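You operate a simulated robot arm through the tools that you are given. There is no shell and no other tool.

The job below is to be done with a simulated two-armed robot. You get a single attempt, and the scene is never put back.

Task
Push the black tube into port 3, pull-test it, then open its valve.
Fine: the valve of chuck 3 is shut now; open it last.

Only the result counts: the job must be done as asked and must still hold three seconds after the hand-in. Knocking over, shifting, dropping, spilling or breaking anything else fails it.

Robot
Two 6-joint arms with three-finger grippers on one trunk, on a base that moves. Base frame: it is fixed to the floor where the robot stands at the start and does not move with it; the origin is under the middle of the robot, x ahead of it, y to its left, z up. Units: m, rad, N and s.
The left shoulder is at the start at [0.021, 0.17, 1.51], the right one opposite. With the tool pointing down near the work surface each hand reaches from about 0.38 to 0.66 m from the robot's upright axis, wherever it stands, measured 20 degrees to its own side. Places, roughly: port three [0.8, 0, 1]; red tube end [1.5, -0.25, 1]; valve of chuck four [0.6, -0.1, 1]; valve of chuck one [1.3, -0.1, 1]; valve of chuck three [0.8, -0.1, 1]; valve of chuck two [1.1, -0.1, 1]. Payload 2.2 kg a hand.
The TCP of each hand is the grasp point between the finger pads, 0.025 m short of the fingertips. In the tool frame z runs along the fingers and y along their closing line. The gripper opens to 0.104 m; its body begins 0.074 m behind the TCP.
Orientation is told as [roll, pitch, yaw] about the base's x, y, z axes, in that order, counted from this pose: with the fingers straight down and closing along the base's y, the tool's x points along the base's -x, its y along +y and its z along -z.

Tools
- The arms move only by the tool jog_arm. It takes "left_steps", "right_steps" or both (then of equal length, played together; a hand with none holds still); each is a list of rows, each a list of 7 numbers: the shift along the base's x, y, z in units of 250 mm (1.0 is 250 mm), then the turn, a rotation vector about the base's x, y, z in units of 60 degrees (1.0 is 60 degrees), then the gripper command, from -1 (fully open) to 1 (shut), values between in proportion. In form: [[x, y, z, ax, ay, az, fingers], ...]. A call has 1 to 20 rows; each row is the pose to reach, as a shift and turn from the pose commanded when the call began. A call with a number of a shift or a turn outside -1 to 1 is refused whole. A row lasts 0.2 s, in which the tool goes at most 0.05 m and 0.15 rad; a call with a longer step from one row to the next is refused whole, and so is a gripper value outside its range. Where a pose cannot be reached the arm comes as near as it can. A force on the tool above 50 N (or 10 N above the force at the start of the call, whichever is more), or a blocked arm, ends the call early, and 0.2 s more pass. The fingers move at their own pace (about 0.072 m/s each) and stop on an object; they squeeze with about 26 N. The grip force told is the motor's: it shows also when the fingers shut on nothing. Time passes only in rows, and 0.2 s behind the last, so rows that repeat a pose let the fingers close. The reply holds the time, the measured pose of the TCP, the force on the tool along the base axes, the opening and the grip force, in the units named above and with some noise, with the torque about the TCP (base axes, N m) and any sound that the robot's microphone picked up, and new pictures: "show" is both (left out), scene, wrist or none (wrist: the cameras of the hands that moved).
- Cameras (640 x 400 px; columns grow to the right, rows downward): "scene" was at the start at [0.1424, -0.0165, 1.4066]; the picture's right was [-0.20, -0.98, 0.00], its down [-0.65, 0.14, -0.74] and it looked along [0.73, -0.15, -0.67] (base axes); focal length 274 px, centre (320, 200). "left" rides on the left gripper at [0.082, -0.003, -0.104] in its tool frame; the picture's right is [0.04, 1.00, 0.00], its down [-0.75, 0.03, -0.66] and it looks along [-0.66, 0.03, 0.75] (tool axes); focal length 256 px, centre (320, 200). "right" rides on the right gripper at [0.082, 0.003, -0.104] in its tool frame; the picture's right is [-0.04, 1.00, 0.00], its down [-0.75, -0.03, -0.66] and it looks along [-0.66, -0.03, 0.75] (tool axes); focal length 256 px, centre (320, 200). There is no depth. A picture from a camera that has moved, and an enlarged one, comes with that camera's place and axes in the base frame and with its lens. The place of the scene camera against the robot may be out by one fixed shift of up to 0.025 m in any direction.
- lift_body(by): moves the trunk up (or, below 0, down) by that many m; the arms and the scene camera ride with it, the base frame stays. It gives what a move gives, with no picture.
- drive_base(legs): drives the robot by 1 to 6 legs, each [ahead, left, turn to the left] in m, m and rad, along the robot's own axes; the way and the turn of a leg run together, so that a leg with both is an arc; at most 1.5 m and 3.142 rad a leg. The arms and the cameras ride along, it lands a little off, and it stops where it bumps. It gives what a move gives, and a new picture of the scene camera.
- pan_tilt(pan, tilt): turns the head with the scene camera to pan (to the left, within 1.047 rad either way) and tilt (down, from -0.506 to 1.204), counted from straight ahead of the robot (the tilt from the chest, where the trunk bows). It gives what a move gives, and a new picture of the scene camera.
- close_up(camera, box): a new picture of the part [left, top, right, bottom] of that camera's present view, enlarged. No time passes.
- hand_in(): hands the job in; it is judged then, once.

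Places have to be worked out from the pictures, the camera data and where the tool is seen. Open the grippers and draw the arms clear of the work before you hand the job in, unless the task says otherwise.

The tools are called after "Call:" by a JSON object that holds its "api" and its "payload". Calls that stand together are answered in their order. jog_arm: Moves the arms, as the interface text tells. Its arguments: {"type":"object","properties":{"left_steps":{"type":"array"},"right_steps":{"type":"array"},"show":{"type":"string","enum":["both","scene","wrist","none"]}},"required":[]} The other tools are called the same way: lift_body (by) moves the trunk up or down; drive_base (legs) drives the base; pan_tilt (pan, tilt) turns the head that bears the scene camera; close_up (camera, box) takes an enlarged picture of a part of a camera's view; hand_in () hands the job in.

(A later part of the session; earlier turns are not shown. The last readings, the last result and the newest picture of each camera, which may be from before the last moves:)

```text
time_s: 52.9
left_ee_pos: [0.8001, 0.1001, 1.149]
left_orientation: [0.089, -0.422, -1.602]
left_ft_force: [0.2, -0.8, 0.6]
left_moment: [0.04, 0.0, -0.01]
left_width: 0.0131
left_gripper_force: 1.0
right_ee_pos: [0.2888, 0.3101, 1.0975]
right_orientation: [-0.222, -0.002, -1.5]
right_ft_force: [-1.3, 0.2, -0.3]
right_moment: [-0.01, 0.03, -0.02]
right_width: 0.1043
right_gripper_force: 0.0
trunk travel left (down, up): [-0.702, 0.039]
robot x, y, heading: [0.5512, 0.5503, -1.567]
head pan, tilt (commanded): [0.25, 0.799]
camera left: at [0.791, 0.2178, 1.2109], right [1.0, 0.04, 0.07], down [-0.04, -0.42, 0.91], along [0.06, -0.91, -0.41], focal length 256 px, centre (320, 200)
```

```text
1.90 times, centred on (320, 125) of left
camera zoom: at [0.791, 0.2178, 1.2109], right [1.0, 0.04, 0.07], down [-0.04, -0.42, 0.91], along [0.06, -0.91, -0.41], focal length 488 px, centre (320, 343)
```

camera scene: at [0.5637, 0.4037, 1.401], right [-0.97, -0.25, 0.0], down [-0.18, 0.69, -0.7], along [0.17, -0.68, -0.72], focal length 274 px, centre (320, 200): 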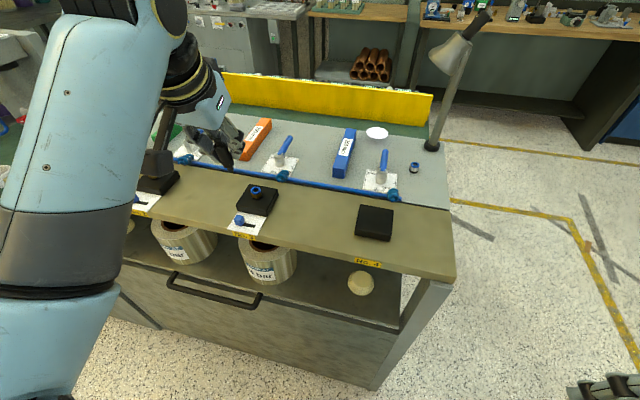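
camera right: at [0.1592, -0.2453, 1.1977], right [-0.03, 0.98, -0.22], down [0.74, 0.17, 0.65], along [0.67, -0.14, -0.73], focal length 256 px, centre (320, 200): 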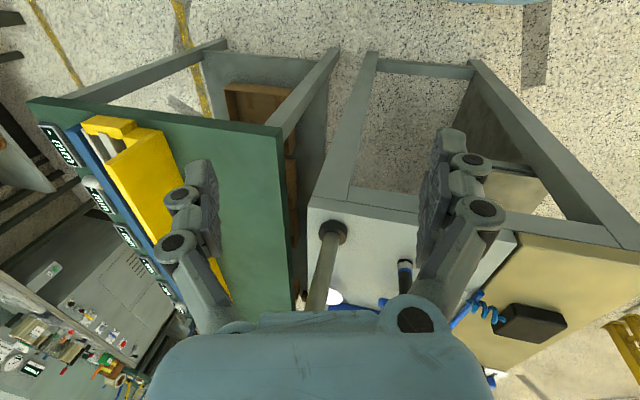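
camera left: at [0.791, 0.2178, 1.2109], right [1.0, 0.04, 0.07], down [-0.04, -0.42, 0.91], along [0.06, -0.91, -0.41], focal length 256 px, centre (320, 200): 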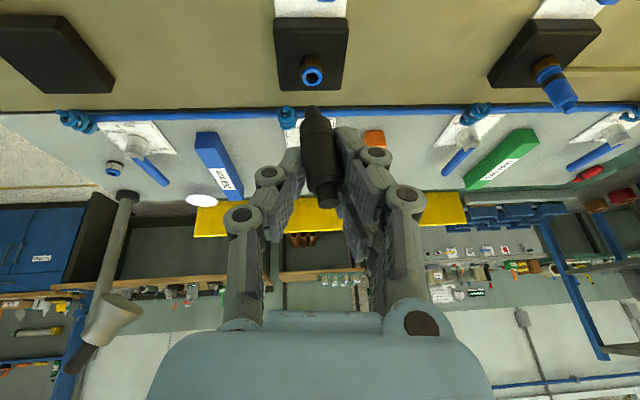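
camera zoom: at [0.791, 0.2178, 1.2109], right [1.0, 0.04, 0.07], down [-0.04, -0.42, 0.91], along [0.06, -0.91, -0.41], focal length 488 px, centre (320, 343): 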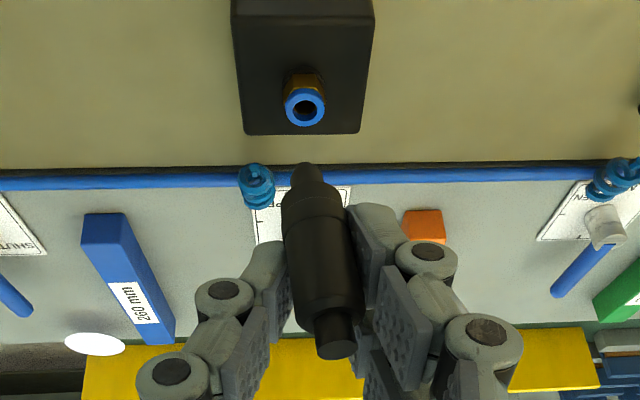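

The force fell to 1 N and the tube did not move, so a gentler grip stops the creep. The tube still leans 0.094 rad toward +x at the top. I use a light grip (g≈0.82), rotate the hand to stand the tube upright, and bring the tip to a few cm above the port for a close look.

Call:
{"api": "jog_arm", "payload": {"left_steps": [[0, -0.02, -0.02, 0, -0.02, 0, 0.82], [0, -0.06, -0.08, 0, -0.045, 0, 0.82], [0, -0.1, -0.14, 0, -0.07, 0, 0.82], [0, -0.14, -0.2, 0, -0.09, 0, 0.82], [0, -0.14, -0.2, 0, -0.09, 0, 0.82]], "show": "both"}}

Call:
{"api": "close_up", "payload": {"camera": "left", "box": [230, 20, 410, 230]}}

Call:
{"api": "close_up", "payload": {"camera": "scene", "box": [190, 110, 350, 240]}}

```text
time_s: 54.1
left_ee_pos: [0.7993, 0.0649, 1.1003]
left_orientation: [0.193, -0.418, -1.643]
left_ft_force: [-0.3, 0.9, -0.9]
left_moment: [0.01, -0.01, -0.01]
left_width: 0.0125
left_gripper_force: 26.5
right_ee_pos: [0.2887, 0.31, 1.0973]
right_orientation: [-0.222, -0.001, -1.5]
right_ft_force: [0.0, -0.7, -0.3]
right_moment: [0.03, 0.0, -0.01]
right_width: 0.1039
right_gripper_force: 0.0
trunk travel left (down, up): [-0.702, 0.039]
robot x, y, heading: [0.5524, 0.5489, -1.572]
head pan, tilt (commanded): [0.25, 0.799]
camera scene: at [0.5638, 0.4034, 1.401], right [-0.97, -0.25, 0.0], down [-0.18, 0.69, -0.7], along [0.17, -0.68, -0.72], focal length 274 px, centre (320, 200)
camera left: at [0.7853, 0.1828, 1.16], right [0.99, 0.04, 0.16], down [-0.13, -0.42, 0.9], along [0.1, -0.91, -0.41], focal length 256 px, centre (320, 200)
```

scene: 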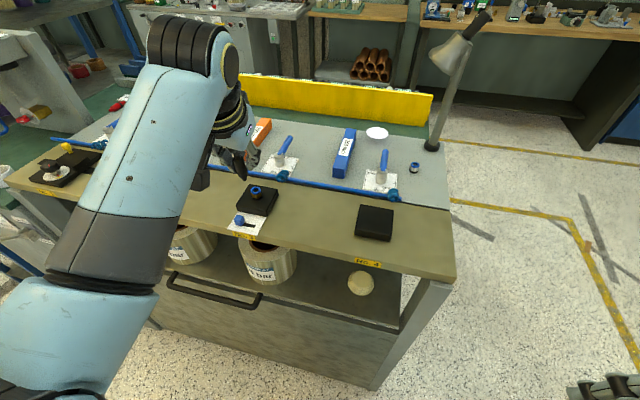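
left: 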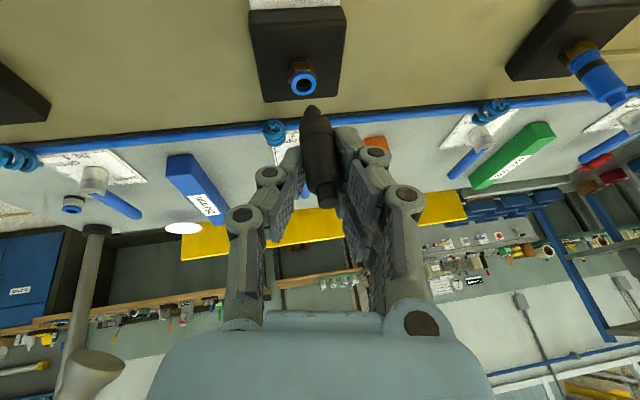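

```text
1.90 times, centred on (320, 125) of left
camera zoom: at [0.7853, 0.1828, 1.16], right [0.99, 0.04, 0.16], down [-0.13, -0.42, 0.9], along [0.1, -0.91, -0.41], focal length 488 px, centre (320, 343)
```

zoom: 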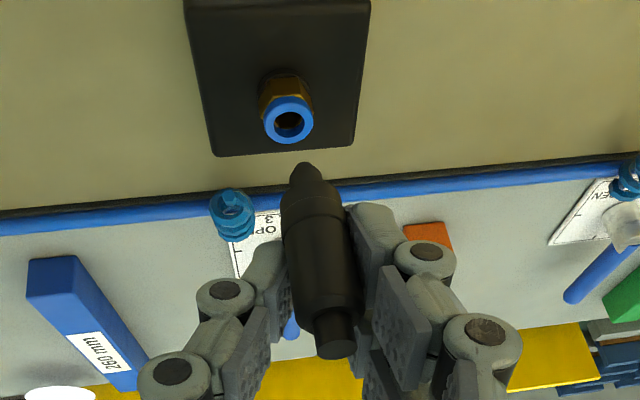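

```text
3.08 times, centred on (270, 175) of scene
camera zoom: at [0.5638, 0.4034, 1.401], right [-0.97, -0.25, 0.0], down [-0.18, 0.69, -0.7], along [0.17, -0.68, -0.72], focal length 842 px, centre (474, 277)
```

zoom: 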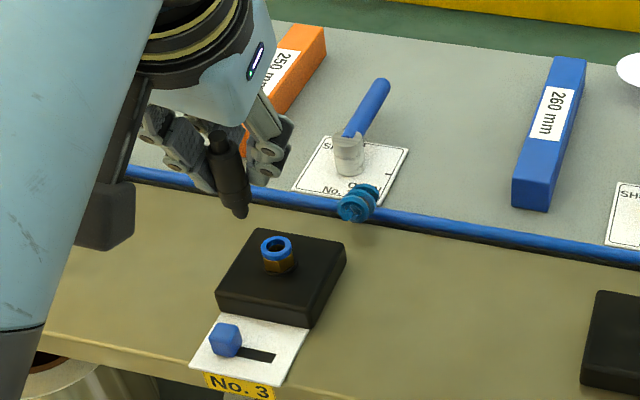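

The port collar triangulates to about [0.8055, 0.042, 1.000], and the tube looks upright sideways. The tip is about 2.5 cm short of it in y, so I move over and down to about 2 cm above the collar, holding the grip width, and check again.

Call:
{"api": "jog_arm", "payload": {"left_steps": [[0.003, -0.035, -0.03, 0, 0, 0, 0.79], [0.005, -0.07, -0.06, 0, 0, 0, 0.79], [0.006, -0.096, -0.1, 0, 0, 0, 0.79], [0.006, -0.096, -0.1, 0, 0, 0, 0.79]], "show": "both"}}

Call:
{"api": "close_up", "payload": {"camera": "left", "box": [230, 20, 410, 230]}}

Call:
{"api": "close_up", "payload": {"camera": "scene", "box": [220, 140, 300, 210]}}

```text
time_s: 55.1
left_ee_pos: [0.8015, 0.0419, 1.0762]
left_orientation: [0.195, -0.418, -1.643]
left_ft_force: [0.7, 0.0, -0.5]
left_moment: [0.03, -0.03, -0.04]
left_width: 0.0121
left_gripper_force: 26.0
right_ee_pos: [0.2882, 0.3098, 1.0978]
right_orientation: [-0.222, -0.001, -1.501]
right_ft_force: [0.1, 0.6, -0.5]
right_moment: [-0.01, 0.0, -0.04]
right_width: 0.1044
right_gripper_force: 0.0
trunk travel left (down, up): [-0.702, 0.039]
robot x, y, heading: [0.555, 0.549, -1.569]
head pan, tilt (commanded): [0.25, 0.799]
camera scene: at [0.5637, 0.4033, 1.4009], right [-0.97, -0.25, 0.0], down [-0.18, 0.69, -0.7], along [0.17, -0.68, -0.72], focal length 274 px, centre (320, 200)
camera left: at [0.7869, 0.1585, 1.1356], right [0.99, 0.04, 0.16], down [-0.13, -0.42, 0.9], along [0.1, -0.91, -0.41], focal length 256 px, centre (320, 200)
```

scene: 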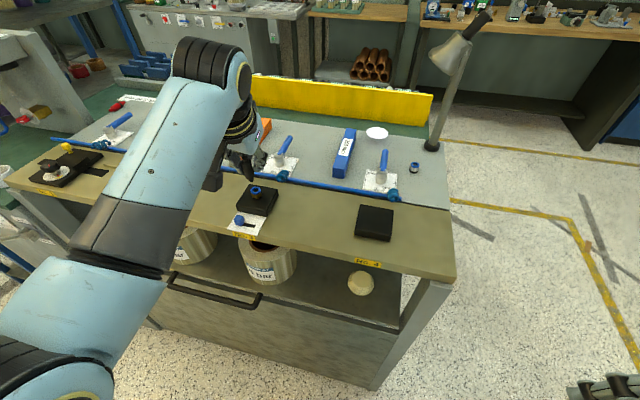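
left: 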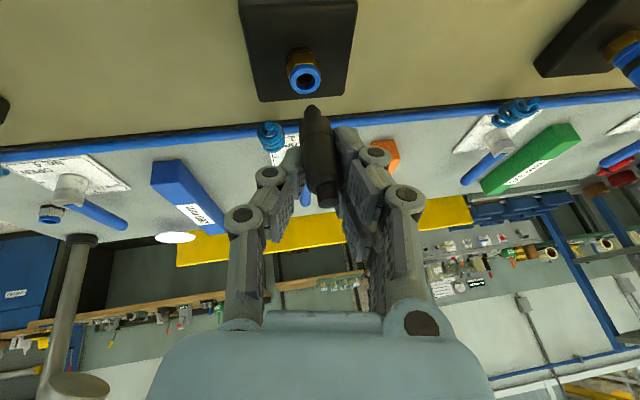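

```text
1.90 times, centred on (320, 125) of left
camera zoom: at [0.7869, 0.1585, 1.1356], right [0.99, 0.04, 0.16], down [-0.13, -0.42, 0.9], along [0.1, -0.91, -0.41], focal length 488 px, centre (320, 343)
```

zoom: 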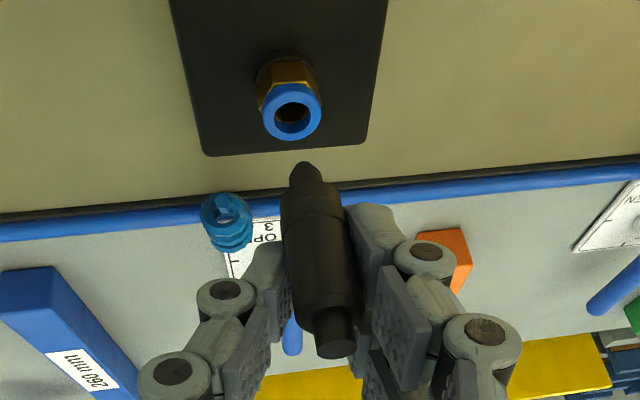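

```text
5.71 times, centred on (260, 175) of scene
camera zoom: at [0.5637, 0.4033, 1.4009], right [-0.97, -0.25, 0.0], down [-0.18, 0.69, -0.7], along [0.17, -0.68, -0.72], focal length 1563 px, centre (663, 343)
```

zoom: 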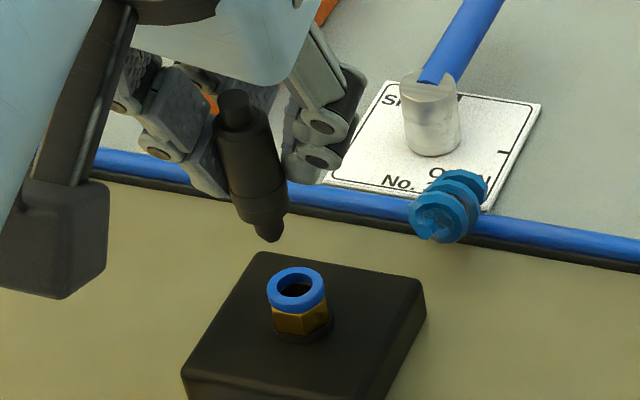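

The tube looks upright in both views, roughly over the port. I zoom both cameras closer to measure the tip position and any lean toward or away from the wrist camera.

Call:
{"api": "close_up", "payload": {"camera": "left", "box": [275, 30, 365, 130]}}

Call:
{"api": "close_up", "payload": {"camera": "left", "box": [275, 120, 365, 220]}}

Call:
{"api": "close_up", "payload": {"camera": "scene", "box": [240, 150, 276, 200]}}

```text
4.00 times, centred on (320, 80) of left
camera zoom: at [0.7869, 0.1585, 1.1356], right [0.99, 0.04, 0.16], down [-0.13, -0.42, 0.9], along [0.1, -0.91, -0.41], focal length 1024 px, centre (320, 680)
```

zoom: 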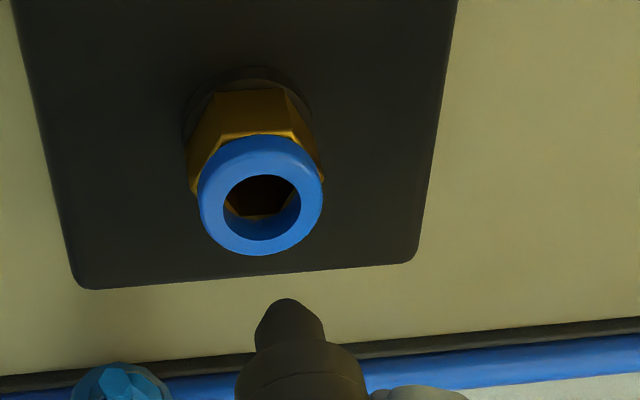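

```text
4.00 times, centred on (320, 170) of left
camera zoom: at [0.7869, 0.1585, 1.1356], right [0.99, 0.04, 0.16], down [-0.13, -0.42, 0.9], along [0.1, -0.91, -0.41], focal length 1024 px, centre (320, 320)
```

zoom: 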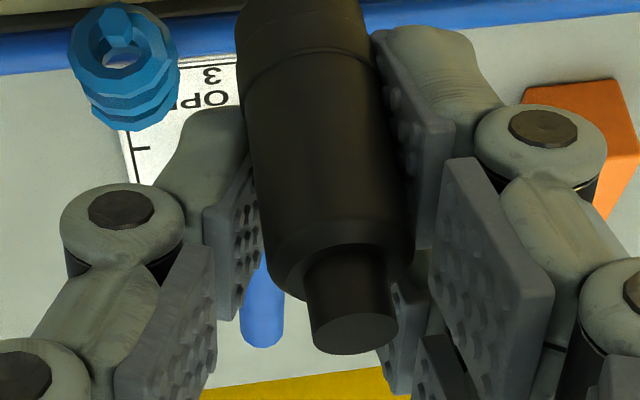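

```text
8.00 times, centred on (258, 175) of scene
camera zoom: at [0.5637, 0.4033, 1.4009], right [-0.97, -0.25, 0.0], down [-0.18, 0.69, -0.7], along [0.17, -0.68, -0.72], focal length 2188 px, centre (816, 400)
```

zoom: 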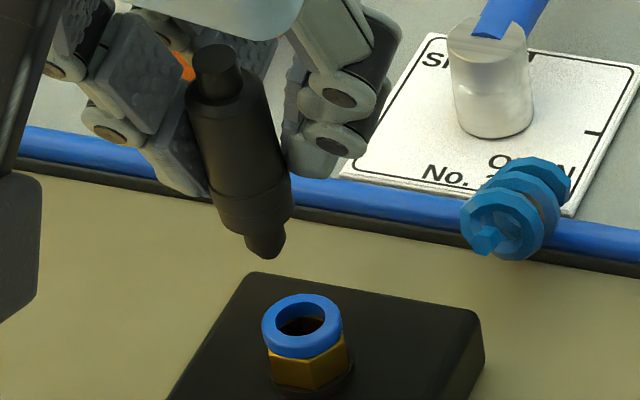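

Tip and port are now about 2–3 cm apart in height. Sideways they match within 1–2 mm, and in y the tip may be about 5 mm toward me. I ease the grip to hold-width to stop the creep, shift 5 mm in y and descend 15 mm, then look again.

Call:
{"api": "jog_arm", "payload": {"left_steps": [[0, -0.01, -0.02, 0, 0, 0, 0.78], [0, -0.02, -0.04, 0, 0, 0, 0.78], [0, -0.02, -0.06, 0, 0, 0, 0.78], [0, -0.02, -0.06, 0, 0, 0, 0.78]], "show": "none"}}

Call:
{"api": "close_up", "payload": {"camera": "left", "box": [265, 40, 375, 220]}}

Call:
{"api": "close_up", "payload": {"camera": "scene", "box": [240, 150, 276, 200]}}

```text
time_s: 56.1
left_ee_pos: [0.8013, 0.0365, 1.0598]
left_orientation: [0.193, -0.418, -1.645]
left_ft_force: [-0.1, 0.1, -0.8]
left_moment: [0.0, -0.01, 0.01]
left_width: 0.0123
left_gripper_force: 0.1
right_ee_pos: [0.2885, 0.3086, 1.0981]
right_orientation: [-0.221, -0.001, -1.501]
right_ft_force: [0.3, 0.3, -0.7]
right_moment: [0.02, 0.0, -0.05]
right_width: 0.104
right_gripper_force: 0.1
trunk travel left (down, up): [-0.702, 0.039]
robot x, y, heading: [0.5514, 0.549, -1.57]
head pan, tilt (commanded): [0.25, 0.799]
```

```text
2.22 times, centred on (320, 130) of left
camera zoom: at [0.7872, 0.1538, 1.1203], right [0.99, 0.04, 0.16], down [-0.13, -0.42, 0.9], along [0.1, -0.91, -0.41], focal length 569 px, centre (320, 356)
```

zoom: 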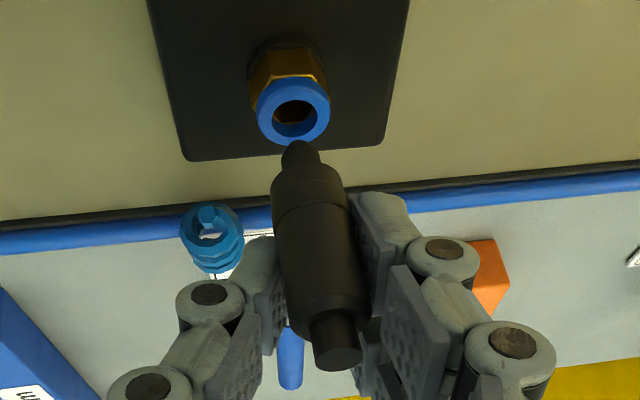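

```text
8.00 times, centred on (258, 175) of scene
camera zoom: at [0.5637, 0.4031, 1.4009], right [-0.97, -0.25, 0.0], down [-0.18, 0.69, -0.7], along [0.17, -0.68, -0.72], focal length 2188 px, centre (816, 400)
```

zoom: 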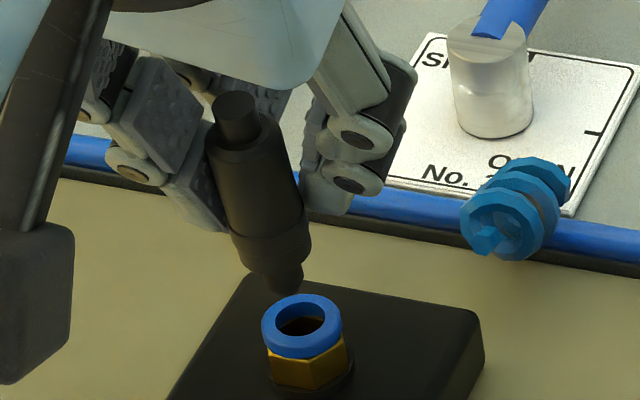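

The gentle hold keeps the tube still. The two views leave the tip's y offset and gap ambiguous: about +7 mm at 16 mm height, or about 0 at 6 mm. I turn the free right hand in place so its camera sees the port from the side.

Call:
{"api": "jog_arm", "payload": {"right_steps": [[0, 0, 0, 0, 0, 0.13, -1], [0, 0, 0, 0, 0, 0.26, -1], [0, 0, 0, 0, 0, 0.39, -1], [0, 0, 0, 0, 0, 0.5, -1], [0, 0, 0, 0, 0, 0.5, -1]], "show": "wrist"}}

```text
time_s: 57.3
left_ee_pos: [0.8014, 0.0366, 1.0594]
left_orientation: [0.192, -0.416, -1.645]
left_ft_force: [-0.2, 0.0, -0.2]
left_moment: [0.02, 0.0, 0.01]
left_width: 0.0125
left_gripper_force: 0.6
right_ee_pos: [0.2893, 0.3087, 1.0981]
right_orientation: [-0.223, -0.002, -0.978]
right_ft_force: [0.0, -0.2, 0.6]
right_moment: [0.0, -0.01, 0.01]
right_width: 0.1039
right_gripper_force: 0.0
trunk travel left (down, up): [-0.702, 0.039]
robot x, y, heading: [0.5554, 0.551, -1.577]
head pan, tilt (commanded): [0.25, 0.799]
camera right: at [0.2649, 0.3911, 1.1981], right [0.83, 0.51, -0.22], down [0.52, -0.56, 0.65], along [0.21, -0.65, -0.73], focal length 256 px, centre (320, 200)
```

right: 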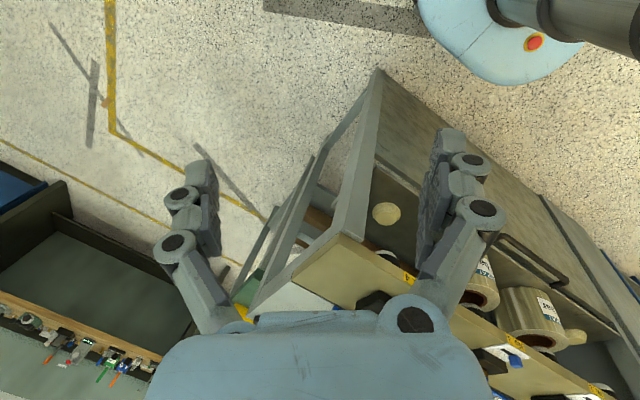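

The port is just below the picture's edge behind the gripper. I lean the right hand back about 25° to raise its gaze.

Call:
{"api": "jog_arm", "payload": {"right_steps": [[0, 0, 0, -0.09, -0.06, 0.02, -1], [0, 0, 0, -0.18, -0.12, 0.05, -1], [0, 0, 0, -0.27, -0.18, 0.1, -1], [0, 0, 0, -0.345, -0.233, 0.15, -1], [0, 0, 0, -0.345, -0.233, 0.15, -1]], "show": "wrist"}}

```text
time_s: 58.5
left_ee_pos: [0.8018, 0.0371, 1.0606]
left_orientation: [0.193, -0.418, -1.645]
left_ft_force: [-0.2, 0.1, -1.2]
left_moment: [0.01, 0.01, -0.02]
left_width: 0.0124
left_gripper_force: 0.9
right_ee_pos: [0.2883, 0.3082, 1.0952]
right_orientation: [-0.259, -0.435, -0.809]
right_ft_force: [-0.1, -0.5, 0.6]
right_moment: [-0.01, 0.04, -0.01]
right_width: 0.104
right_gripper_force: 0.1
right hand out of reach, approached as far as the arm can: row 3, 4
trunk travel left (down, up): [-0.702, 0.039]
robot x, y, heading: [0.5507, 0.5504, -1.573]
head pan, tilt (commanded): [0.25, 0.799]
camera right: at [0.2307, 0.4118, 1.1507], right [0.8, 0.56, -0.21], down [0.38, -0.2, 0.9], along [0.46, -0.8, -0.38], focal length 256 px, centre (320, 200)
```

right: 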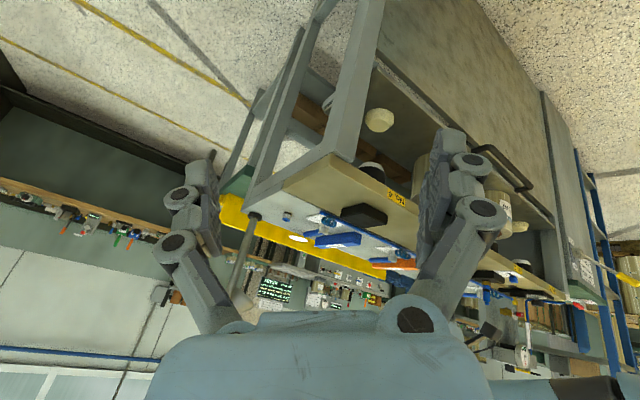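

The port is exactly behind the right hand's own finger (around column 438, row 265). I close the right gripper to clear that line of sight.

Call:
{"api": "jog_arm", "payload": {"right_steps": [[0, 0, 0, 0, 0, 0, 1], [0, 0, 0, 0, 0, 0, 1], [0, 0, 0, 0, 0, 0, 1], [0, 0, 0, 0, 0, 0, 1]], "show": "wrist"}}

Call:
{"api": "close_up", "payload": {"camera": "right", "box": [405, 225, 469, 285]}}

```text
time_s: 59.5
left_ee_pos: [0.802, 0.036, 1.0592]
left_orientation: [0.192, -0.419, -1.642]
left_ft_force: [-0.8, -1.1, 0.0]
left_moment: [0.03, 0.0, 0.01]
left_width: 0.0124
left_gripper_force: 0.3
right_ee_pos: [0.2874, 0.3079, 1.0956]
right_orientation: [-0.259, -0.436, -0.812]
right_ft_force: [-0.4, -0.4, -1.0]
right_moment: [-0.03, 0.02, 0.03]
right_width: 0.0
right_gripper_force: 22.3
trunk travel left (down, up): [-0.702, 0.039]
robot x, y, heading: [0.5529, 0.5505, -1.569]
head pan, tilt (commanded): [0.25, 0.799]
camera right: at [0.2299, 0.412, 1.1507], right [0.8, 0.56, -0.22], down [0.39, -0.2, 0.9], along [0.46, -0.8, -0.38], focal length 256 px, centre (320, 200)
```

right: 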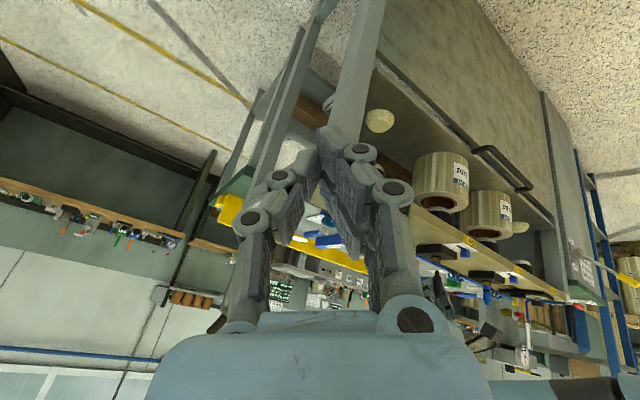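

```text
6.67 times, centred on (437, 255) of right
camera zoom: at [0.2299, 0.412, 1.1507], right [0.8, 0.56, -0.22], down [0.39, -0.2, 0.9], along [0.46, -0.8, -0.38], focal length 1707 px, centre (-460, -167)
```

zoom: 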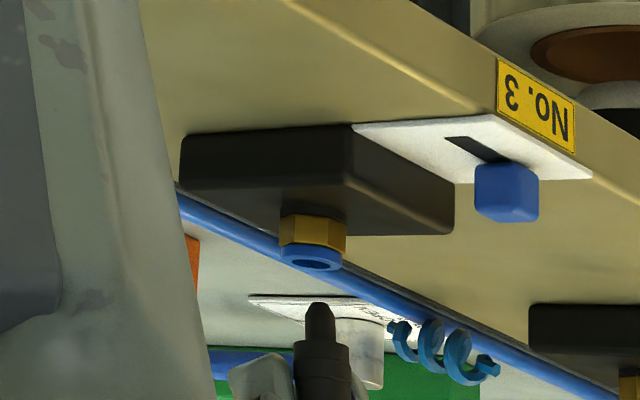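

Now it's clear: in this side view the tip is about 16 mm above the collar (z≈0.999) and about 4–5 mm toward me. I zoom once more to measure the tube's lean from this side.

Call:
{"api": "close_up", "payload": {"camera": "right", "box": [420, 250, 452, 290]}}

Call:
{"api": "close_up", "payload": {"camera": "left", "box": [275, 60, 365, 220]}}

```text
10.00 times, centred on (436, 270) of right
camera zoom: at [0.2299, 0.412, 1.1507], right [0.8, 0.56, -0.22], down [0.39, -0.2, 0.9], along [0.46, -0.8, -0.38], focal length 2560 px, centre (-840, -500)
```

zoom: 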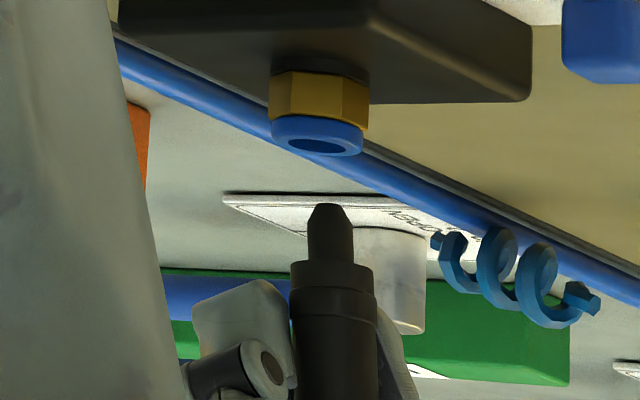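

```text
2.50 times, centred on (320, 140) of left
camera zoom: at [0.7872, 0.1539, 1.1203], right [0.99, 0.04, 0.16], down [-0.13, -0.42, 0.9], along [0.1, -0.91, -0.41], focal length 640 px, centre (320, 350)
```

zoom: 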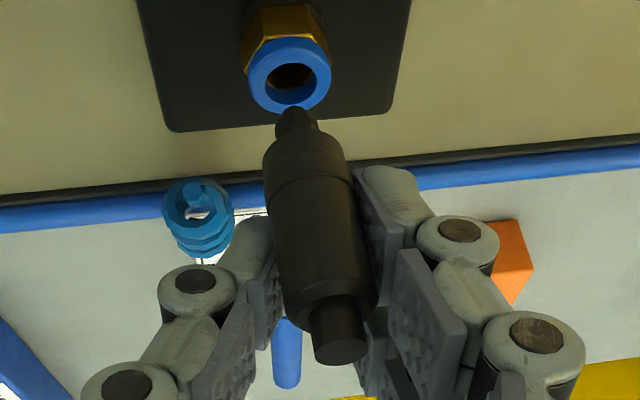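

The tube leans about 0.1 rad (top toward me), and the tip is about +5 mm in y and -1.4 mm in x from the hole. I tilt the hand +0.095 rad about x, shift to centre, and descend about 1 cm, keeping the gentle hold.

Call:
{"api": "jog_arm", "payload": {"left_steps": [[0.003, -0.018, 0, 0.045, 0, 0, 0.78], [0.006, -0.037, 0, 0.0907, 0, 0, 0.78], [0.006, -0.037, -0.02, 0.0907, 0, 0, 0.78], [0.006, -0.037, -0.036, 0.0907, 0, 0, 0.78], [0.006, -0.037, -0.036, 0.0907, 0, 0, 0.78]], "show": "none"}}

Call:
{"api": "close_up", "payload": {"camera": "right", "box": [420, 250, 452, 290]}}

Call:
{"api": "close_up", "payload": {"camera": "left", "box": [275, 60, 365, 220]}}

Call:
{"api": "close_up", "payload": {"camera": "scene", "box": [240, 150, 276, 200]}}

```text
time_s: 60.7
left_ee_pos: [0.8033, 0.0275, 1.0514]
left_orientation: [0.186, -0.324, -1.642]
left_ft_force: [0.0, -0.3, -0.5]
left_moment: [-0.01, -0.01, 0.01]
left_width: 0.0114
left_gripper_force: 0.1
right_ee_pos: [0.2877, 0.3076, 1.0942]
right_orientation: [-0.258, -0.435, -0.811]
right_ft_force: [0.6, -0.3, -0.4]
right_moment: [-0.01, -0.02, -0.02]
right_width: 0.0001
right_gripper_force: 26.0
trunk travel left (down, up): [-0.702, 0.039]
robot x, y, heading: [0.5571, 0.549, -1.572]
head pan, tilt (commanded): [0.25, 0.799]
```

```text
10.00 times, centred on (436, 270) of right
camera zoom: at [0.2298, 0.4122, 1.1507], right [0.8, 0.56, -0.21], down [0.38, -0.2, 0.9], along [0.46, -0.8, -0.38], focal length 2560 px, centre (-840, -500)
```

zoom: 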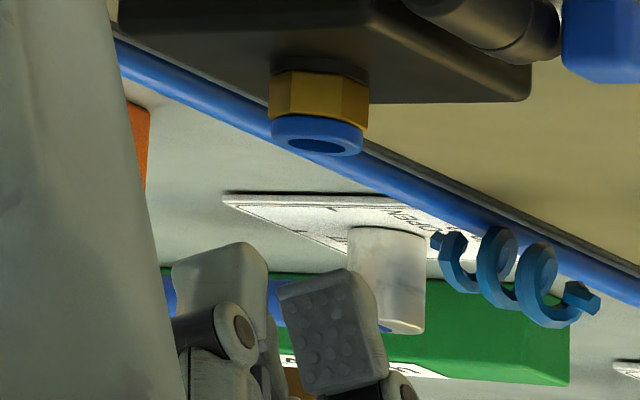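

```text
2.50 times, centred on (320, 140) of left
camera zoom: at [0.7883, 0.1387, 1.1222], right [0.99, 0.03, 0.16], down [-0.13, -0.5, 0.86], along [0.1, -0.87, -0.49], focal length 640 px, centre (320, 350)
```

zoom: 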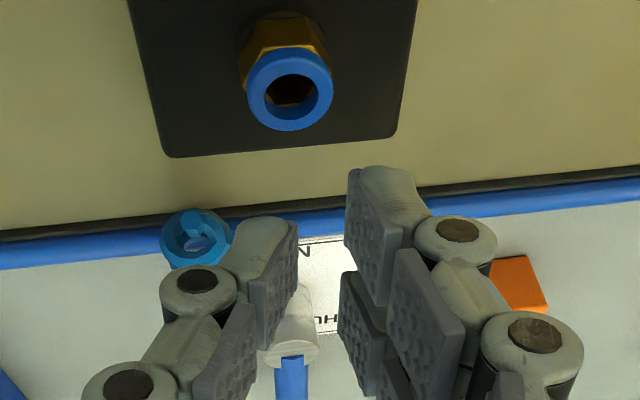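

```text
8.00 times, centred on (258, 175) of scene
camera zoom: at [0.5636, 0.4033, 1.4009], right [-0.97, -0.25, 0.0], down [-0.18, 0.69, -0.7], along [0.17, -0.68, -0.72], focal length 2188 px, centre (816, 400)
```

zoom: 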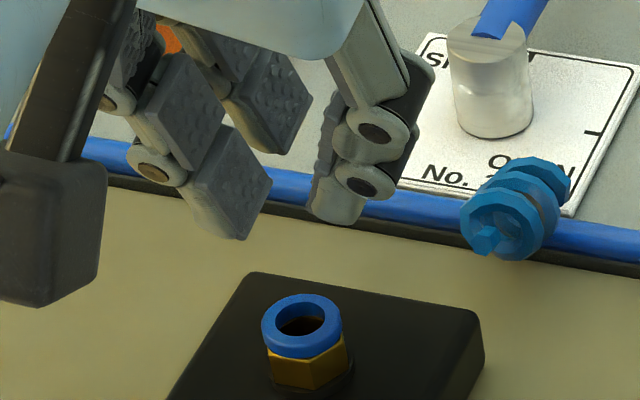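

The tube slipped out when the wrist tilted; the 1 N hold was too weak. I find out where it lies before doing anything else.

Call:
{"api": "close_up", "payload": {"camera": "right", "box": [405, 215, 485, 285]}}

Call:
{"api": "close_up", "payload": {"camera": "scene", "box": [190, 140, 330, 260]}}

Call:
{"api": "close_up", "payload": {"camera": "left", "box": [0, 0, 640, 400]}}

```text
5.71 times, centred on (445, 250) of right
camera zoom: at [0.2298, 0.4122, 1.1507], right [0.8, 0.56, -0.21], down [0.38, -0.2, 0.9], along [0.46, -0.8, -0.38], focal length 1463 px, centre (-394, -86)
```

zoom: 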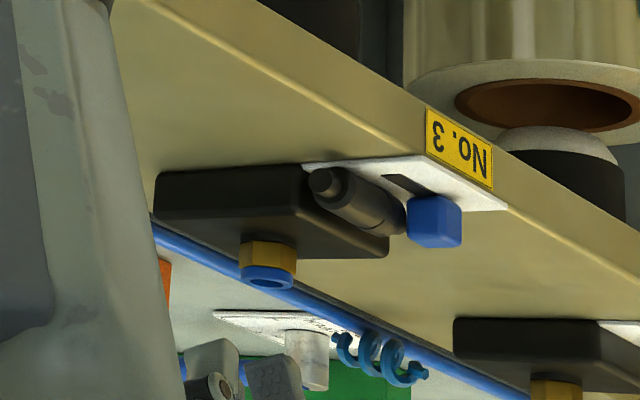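

```text
3.33 times, centred on (260, 200) of scene
camera zoom: at [0.5636, 0.4033, 1.4009], right [-0.97, -0.25, 0.0], down [-0.18, 0.69, -0.7], along [0.17, -0.68, -0.72], focal length 912 px, centre (520, 200)
```

zoom: 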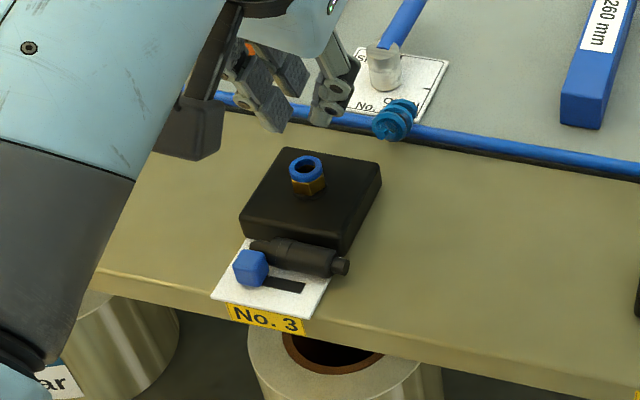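

```text
1.00 times, centred on (320, 200) of left (not enlarged: the box is as wide or as high as the picture)
camera zoom: at [0.7883, 0.1387, 1.1222], right [0.99, 0.03, 0.16], down [-0.13, -0.5, 0.86], along [0.1, -0.87, -0.49], focal length 256 px, centre (320, 200)
```

zoom: 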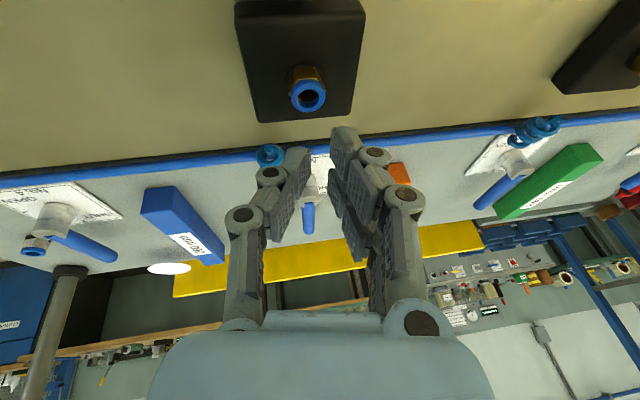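

The tube lies flat on the white plate of chuck 3, between the block and the blue knob, spigot toward +x. Nothing else looks disturbed. I lift the left hand clear, level it, open it, and look at the tube from above.

Call:
{"api": "jog_arm", "payload": {"left_steps": [[0, 0.0, 0.1, 0, 0, 0, 0.5], [0, 0.06, 0.2, -0.03, 0.05, 0, 0], [0, 0.14, 0.3, -0.06, 0.11, 0, -0.5], [0, 0.22, 0.36, -0.09, 0.176, 0, -1], [0, 0.3, 0.4, -0.09, 0.176, 0, -1], [0, 0.36, 0.4, -0.09, 0.176, 0, -1], [0, 0.36, 0.4, -0.09, 0.176, 0, -1]], "show": "both"}}

Call:
{"api": "close_up", "payload": {"camera": "left", "box": [250, 0, 400, 120]}}

Call:
{"api": "close_up", "payload": {"camera": "scene", "box": [225, 175, 285, 245]}}

Call:
{"api": "close_up", "payload": {"camera": "right", "box": [440, 230, 480, 260]}}

```text
time_s: 62.3
left_ee_pos: [0.8041, 0.1169, 1.1506]
left_orientation: [-0.008, -0.425, -1.571]
left_ft_force: [0.2, -0.2, -0.1]
left_moment: [0.0, -0.01, 0.01]
left_width: 0.104
left_gripper_force: 0.0
right_ee_pos: [0.2884, 0.3075, 1.0948]
right_orientation: [-0.261, -0.437, -0.811]
right_ft_force: [0.0, 0.2, -0.4]
right_moment: [0.04, -0.03, 0.04]
right_width: 0.0002
right_gripper_force: 26.1
trunk travel left (down, up): [-0.702, 0.039]
robot x, y, heading: [0.5538, 0.5519, -1.572]
head pan, tilt (commanded): [0.25, 0.799]
camera scene: at [0.5636, 0.4029, 1.4009], right [-0.97, -0.25, 0.0], down [-0.18, 0.7, -0.7], along [0.17, -0.68, -0.72], focal length 274 px, centre (320, 200)
camera left: at [0.8008, 0.2343, 1.2129], right [1.0, 0.03, -0.02], down [0.04, -0.42, 0.91], along [0.02, -0.91, -0.42], focal length 256 px, centre (320, 200)
```

scene: 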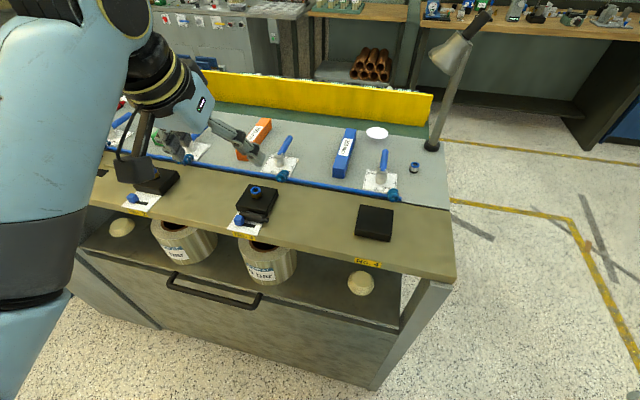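
left: 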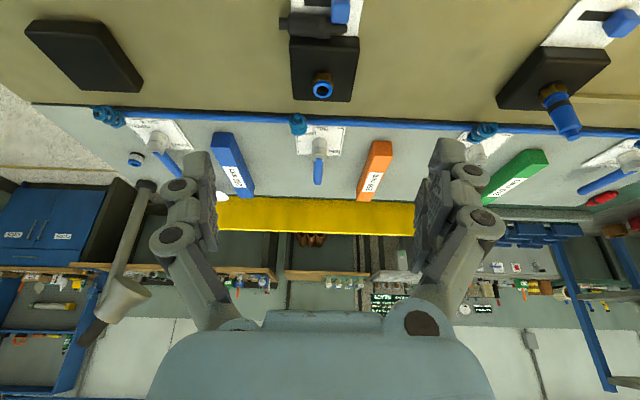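

```text
3.33 times, centred on (325, 60) of left
camera zoom: at [0.8008, 0.2343, 1.2129], right [1.0, 0.03, -0.02], down [0.04, -0.42, 0.91], along [0.02, -0.91, -0.42], focal length 853 px, centre (303, 667)
```

zoom: 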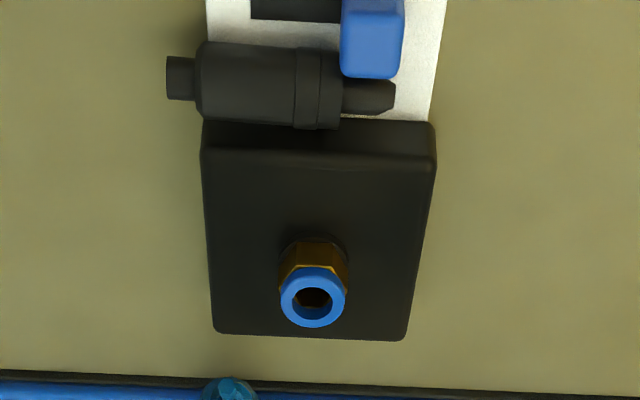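

```text
5.71 times, centred on (255, 210) of scene
camera zoom: at [0.5636, 0.4029, 1.4009], right [-0.97, -0.25, 0.0], down [-0.18, 0.7, -0.7], along [0.17, -0.68, -0.72], focal length 1563 px, centre (691, 143)
```

zoom: 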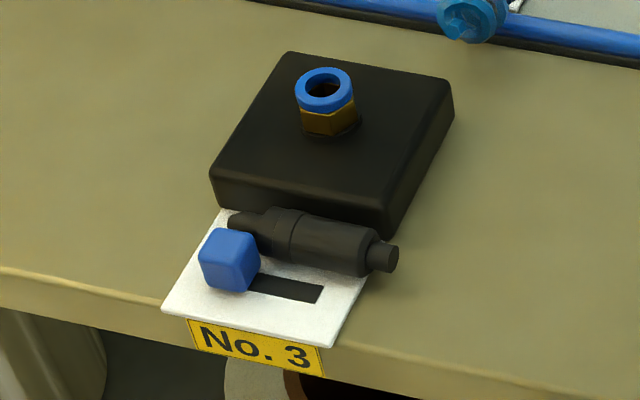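

```text
13.33 times, centred on (460, 245) of right
camera zoom: at [0.2298, 0.4118, 1.1507], right [0.8, 0.56, -0.21], down [0.38, -0.2, 0.9], along [0.46, -0.8, -0.38], focal length 3413 px, centre (-1547, -400)
```

zoom: 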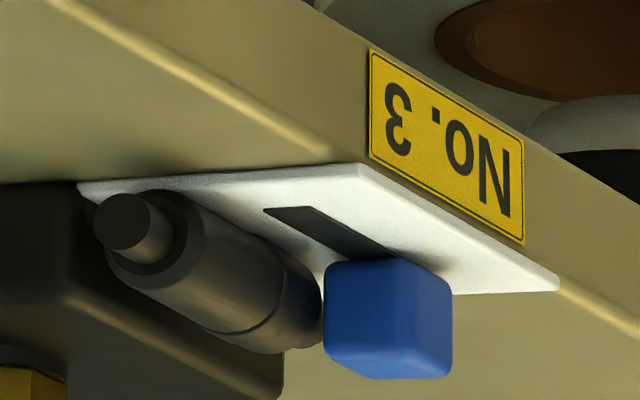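

The tube lies snug between the block and knob, about x 0.767–0.826, y≈0.0835, with its nipple sticking out past the block on the -x side. I plan to pinch the nipple, draw the tube out toward -x, and regrasp it. First I shift the robot about 9.5 cm to -x to give the left arm room.

Call:
{"api": "drive_base", "payload": {"legs": [[0, -0.095, 0]]}}

Call:
{"api": "jog_arm", "payload": {"left_steps": [[0, 0, -0.06, -0.1, 0, 0, -1], [0, 0, -0.12, 0.0, 0, 0, -1], [0, 0, -0.18, 0.1, 0, 0, -1], [0, 0, -0.24, 0.2, 0, 0, -1], [0, 0, -0.3, 0.3, 0, 0, -1], [0, 0, -0.34, 0.406, 0, 0, -1], [0, 0, -0.34, 0.406, 0, 0, -1]], "show": "wrist"}}

```text
time_s: 63.4
left_ee_pos: [0.7051, 0.1162, 1.1507]
left_orientation: [-0.008, -0.422, -1.572]
left_ft_force: [-0.1, 0.5, -0.4]
left_moment: [0.02, 0.0, 0.0]
left_width: 0.104
left_gripper_force: 0.1
right_ee_pos: [0.192, 0.3084, 1.0947]
right_orientation: [-0.257, -0.437, -0.809]
right_ft_force: [-0.2, -0.1, -0.2]
right_moment: [0.01, -0.04, 0.01]
right_width: 0.0
right_gripper_force: 26.2
trunk travel left (down, up): [-0.702, 0.039]
robot x, y, heading: [0.4547, 0.5523, -1.57]
head pan, tilt (commanded): [0.25, 0.799]
camera scene: at [0.4666, 0.4033, 1.4009], right [-0.97, -0.25, 0.0], down [-0.18, 0.69, -0.7], along [0.17, -0.68, -0.72], focal length 274 px, centre (320, 200)
```

scene: 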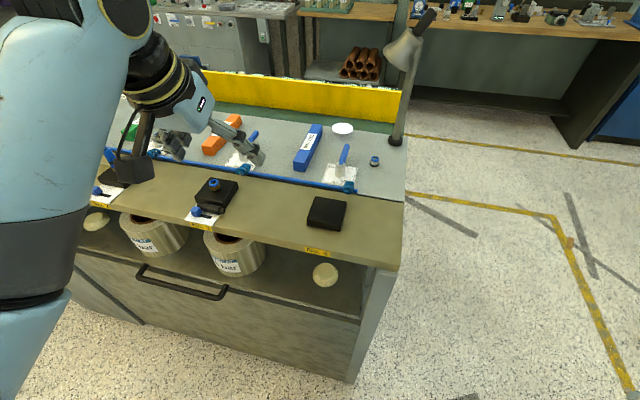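

```text
time_s: 65.0
left_ee_pos: [0.7063, 0.1164, 1.0662]
left_orientation: [-0.01, 0.004, -1.57]
left_ft_force: [0.3, 0.2, -0.2]
left_moment: [-0.02, -0.02, -0.03]
left_width: 0.1041
left_gripper_force: 0.1
right_ee_pos: [0.1916, 0.3082, 1.094]
right_orientation: [-0.258, -0.437, -0.808]
right_ft_force: [0.5, 0.6, 0.0]
right_moment: [-0.03, 0.03, 0.03]
right_width: 0.0
right_gripper_force: 26.1
trunk travel left (down, up): [-0.702, 0.039]
robot x, y, heading: [0.4587, 0.55, -1.576]
head pan, tilt (commanded): [0.25, 0.799]
camera left: at [0.7049, 0.1985, 1.1709], right [1.0, 0.04, -0.01], down [0.04, -0.76, 0.65], along [0.02, -0.65, -0.76], focal length 256 px, centre (320, 200)
```

left: 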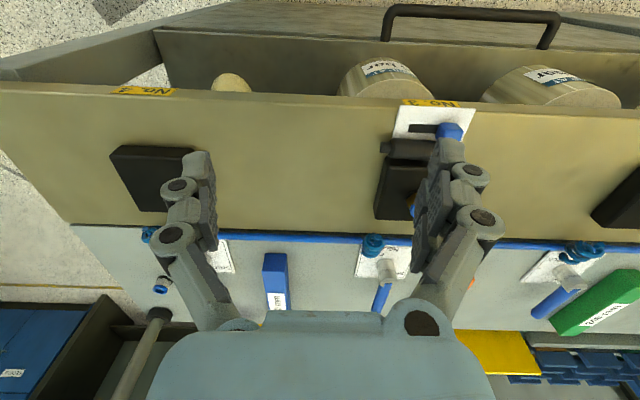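

The hand is vertical now at z 1.066. I zoom on the tube and block from here to fix the nipple's position.

Call:
{"api": "close_up", "payload": {"camera": "left", "box": [365, 95, 485, 170]}}

Call:
{"api": "close_up", "payload": {"camera": "scene", "box": [180, 170, 250, 230]}}

Call:
{"api": "close_up", "payload": {"camera": "right", "box": [400, 200, 480, 280]}}

```text
5.33 times, centred on (425, 132) of left
camera zoom: at [0.7049, 0.1985, 1.1709], right [1.0, 0.04, -0.01], down [0.04, -0.76, 0.65], along [0.02, -0.65, -0.76], focal length 1365 px, centre (-240, 560)
```

zoom: 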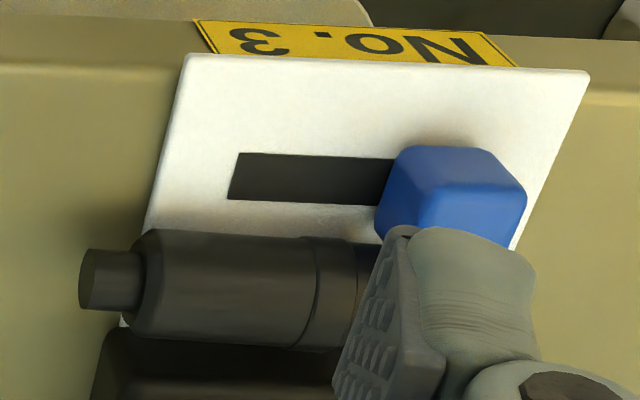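

```text
6.67 times, centred on (215, 200) of scene
camera zoom: at [0.4676, 0.4037, 1.401], right [-0.97, -0.25, 0.0], down [-0.18, 0.69, -0.7], along [0.17, -0.68, -0.72], focal length 1824 px, centre (1020, 200)
```

zoom: 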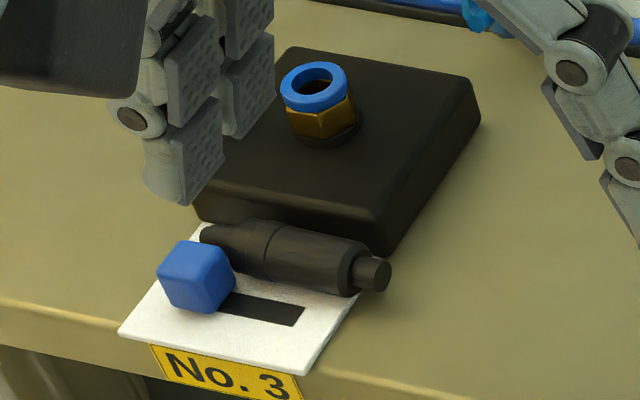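

```text
5.00 times, centred on (440, 240) of right
camera zoom: at [0.1339, 0.4126, 1.1507], right [0.8, 0.56, -0.21], down [0.38, -0.2, 0.9], along [0.46, -0.8, -0.38], focal length 1280 px, centre (-280, 0)
```

zoom: 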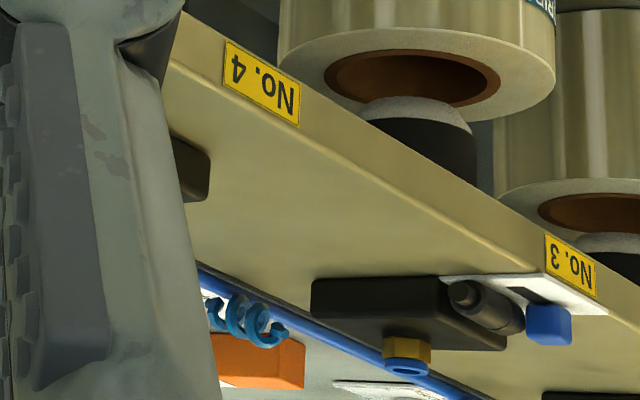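

The nipple spans x≈0.763–0.772 at y≈0.085, just clear of the block's -x face. I need the hand turned so the single finger is on the block side (world yaw 0), so I turn it +90° in place and narrow the opening.

Call:
{"api": "jog_arm", "payload": {"left_steps": [[0, 0, 0, 0, 0, 0.14, -0.5], [0, 0, 0, 0, 0, 0.28, 0], [0, 0, 0, 0, 0, 0.42, 0], [0, 0, 0, 0, 0, 0.56, 0], [0, 0, 0, 0, 0, 0.7, 0], [0, 0, 0, 0, 0, 0.84, 0], [0, 0, 0, 0, 0, 0.98, 0]], "show": "none"}}

Call:
{"api": "jog_arm", "payload": {"left_steps": [[0, 0, 0, 0, 0, 0.13, 0], [0, 0, 0, 0, 0, 0.26, 0], [0, 0, 0, 0, 0, 0.39, 0], [0, 0, 0, 0, 0, 0.52, 0], [0, 0, 0, 0, 0, 0.52, 0]], "show": "both"}}

```text
time_s: 66.6
left_ee_pos: [0.7086, 0.1157, 1.0652]
left_orientation: [-0.009, 0.0, -0.543]
left_ft_force: [0.5, 0.7, 0.0]
left_moment: [0.01, 0.02, -0.02]
left_width: 0.052
left_gripper_force: 0.0
right_ee_pos: [0.1928, 0.3074, 1.0954]
right_orientation: [-0.258, -0.436, -0.811]
right_ft_force: [0.1, -0.7, 0.9]
right_moment: [0.0, -0.01, 0.03]
right_width: 0.0
right_gripper_force: 25.7
trunk travel left (down, up): [-0.702, 0.039]
robot x, y, heading: [0.4609, 0.5515, -1.57]
head pan, tilt (commanded): [0.25, 0.799]
```

```text
time_s: 67.8
left_ee_pos: [0.7069, 0.1164, 1.0656]
left_orientation: [-0.01, 0.001, 0.002]
left_ft_force: [0.3, 0.1, -0.1]
left_moment: [-0.04, 0.01, 0.01]
left_width: 0.0522
left_gripper_force: 0.1
right_ee_pos: [0.1921, 0.3071, 1.0956]
right_orientation: [-0.259, -0.437, -0.81]
right_ft_force: [-0.1, -0.3, -0.5]
right_moment: [-0.01, -0.06, -0.03]
right_width: 0.0
right_gripper_force: 25.8
trunk travel left (down, up): [-0.702, 0.039]
robot x, y, heading: [0.4592, 0.5522, -1.572]
head pan, tilt (commanded): [0.25, 0.799]
camera scene: at [0.4677, 0.4033, 1.4009], right [-0.97, -0.25, 0.0], down [-0.18, 0.69, -0.7], along [0.17, -0.68, -0.72], focal length 274 px, centre (320, 200)
camera left: at [0.6254, 0.1148, 1.1705], right [-0.04, 1.0, -0.01], down [0.75, 0.04, 0.66], along [0.65, 0.02, -0.76], focal length 256 px, centre (320, 200)
```

scene: 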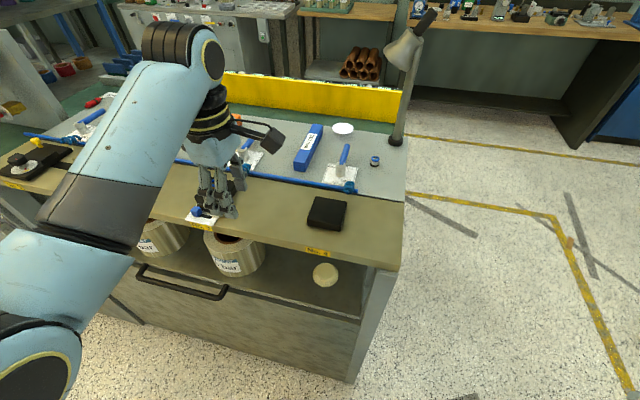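
left: 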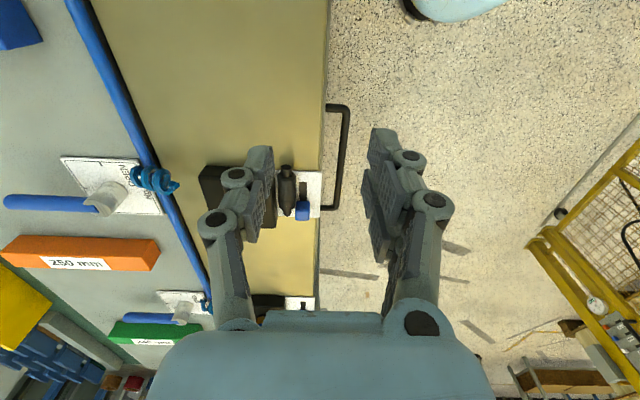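

Yaw 0 is reachable. The wrist camera now looks along the tube from the nipple end; I zoom to align precisely.

Call:
{"api": "close_up", "payload": {"camera": "left", "box": [250, 140, 350, 230]}}

```text
4.44 times, centred on (300, 185) of left
camera zoom: at [0.6254, 0.1148, 1.1705], right [-0.04, 1.0, -0.01], down [0.75, 0.04, 0.66], along [0.65, 0.02, -0.76], focal length 1138 px, centre (409, 267)
```

zoom: 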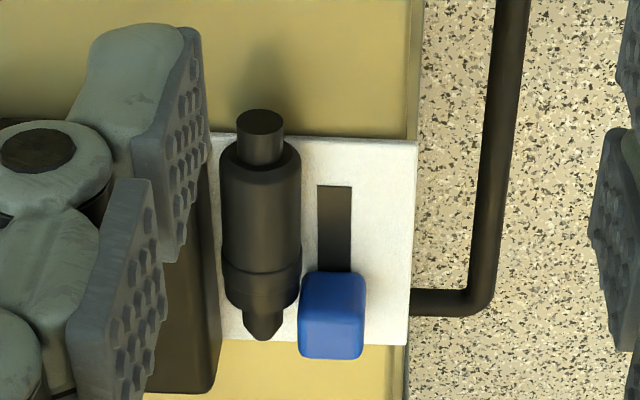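

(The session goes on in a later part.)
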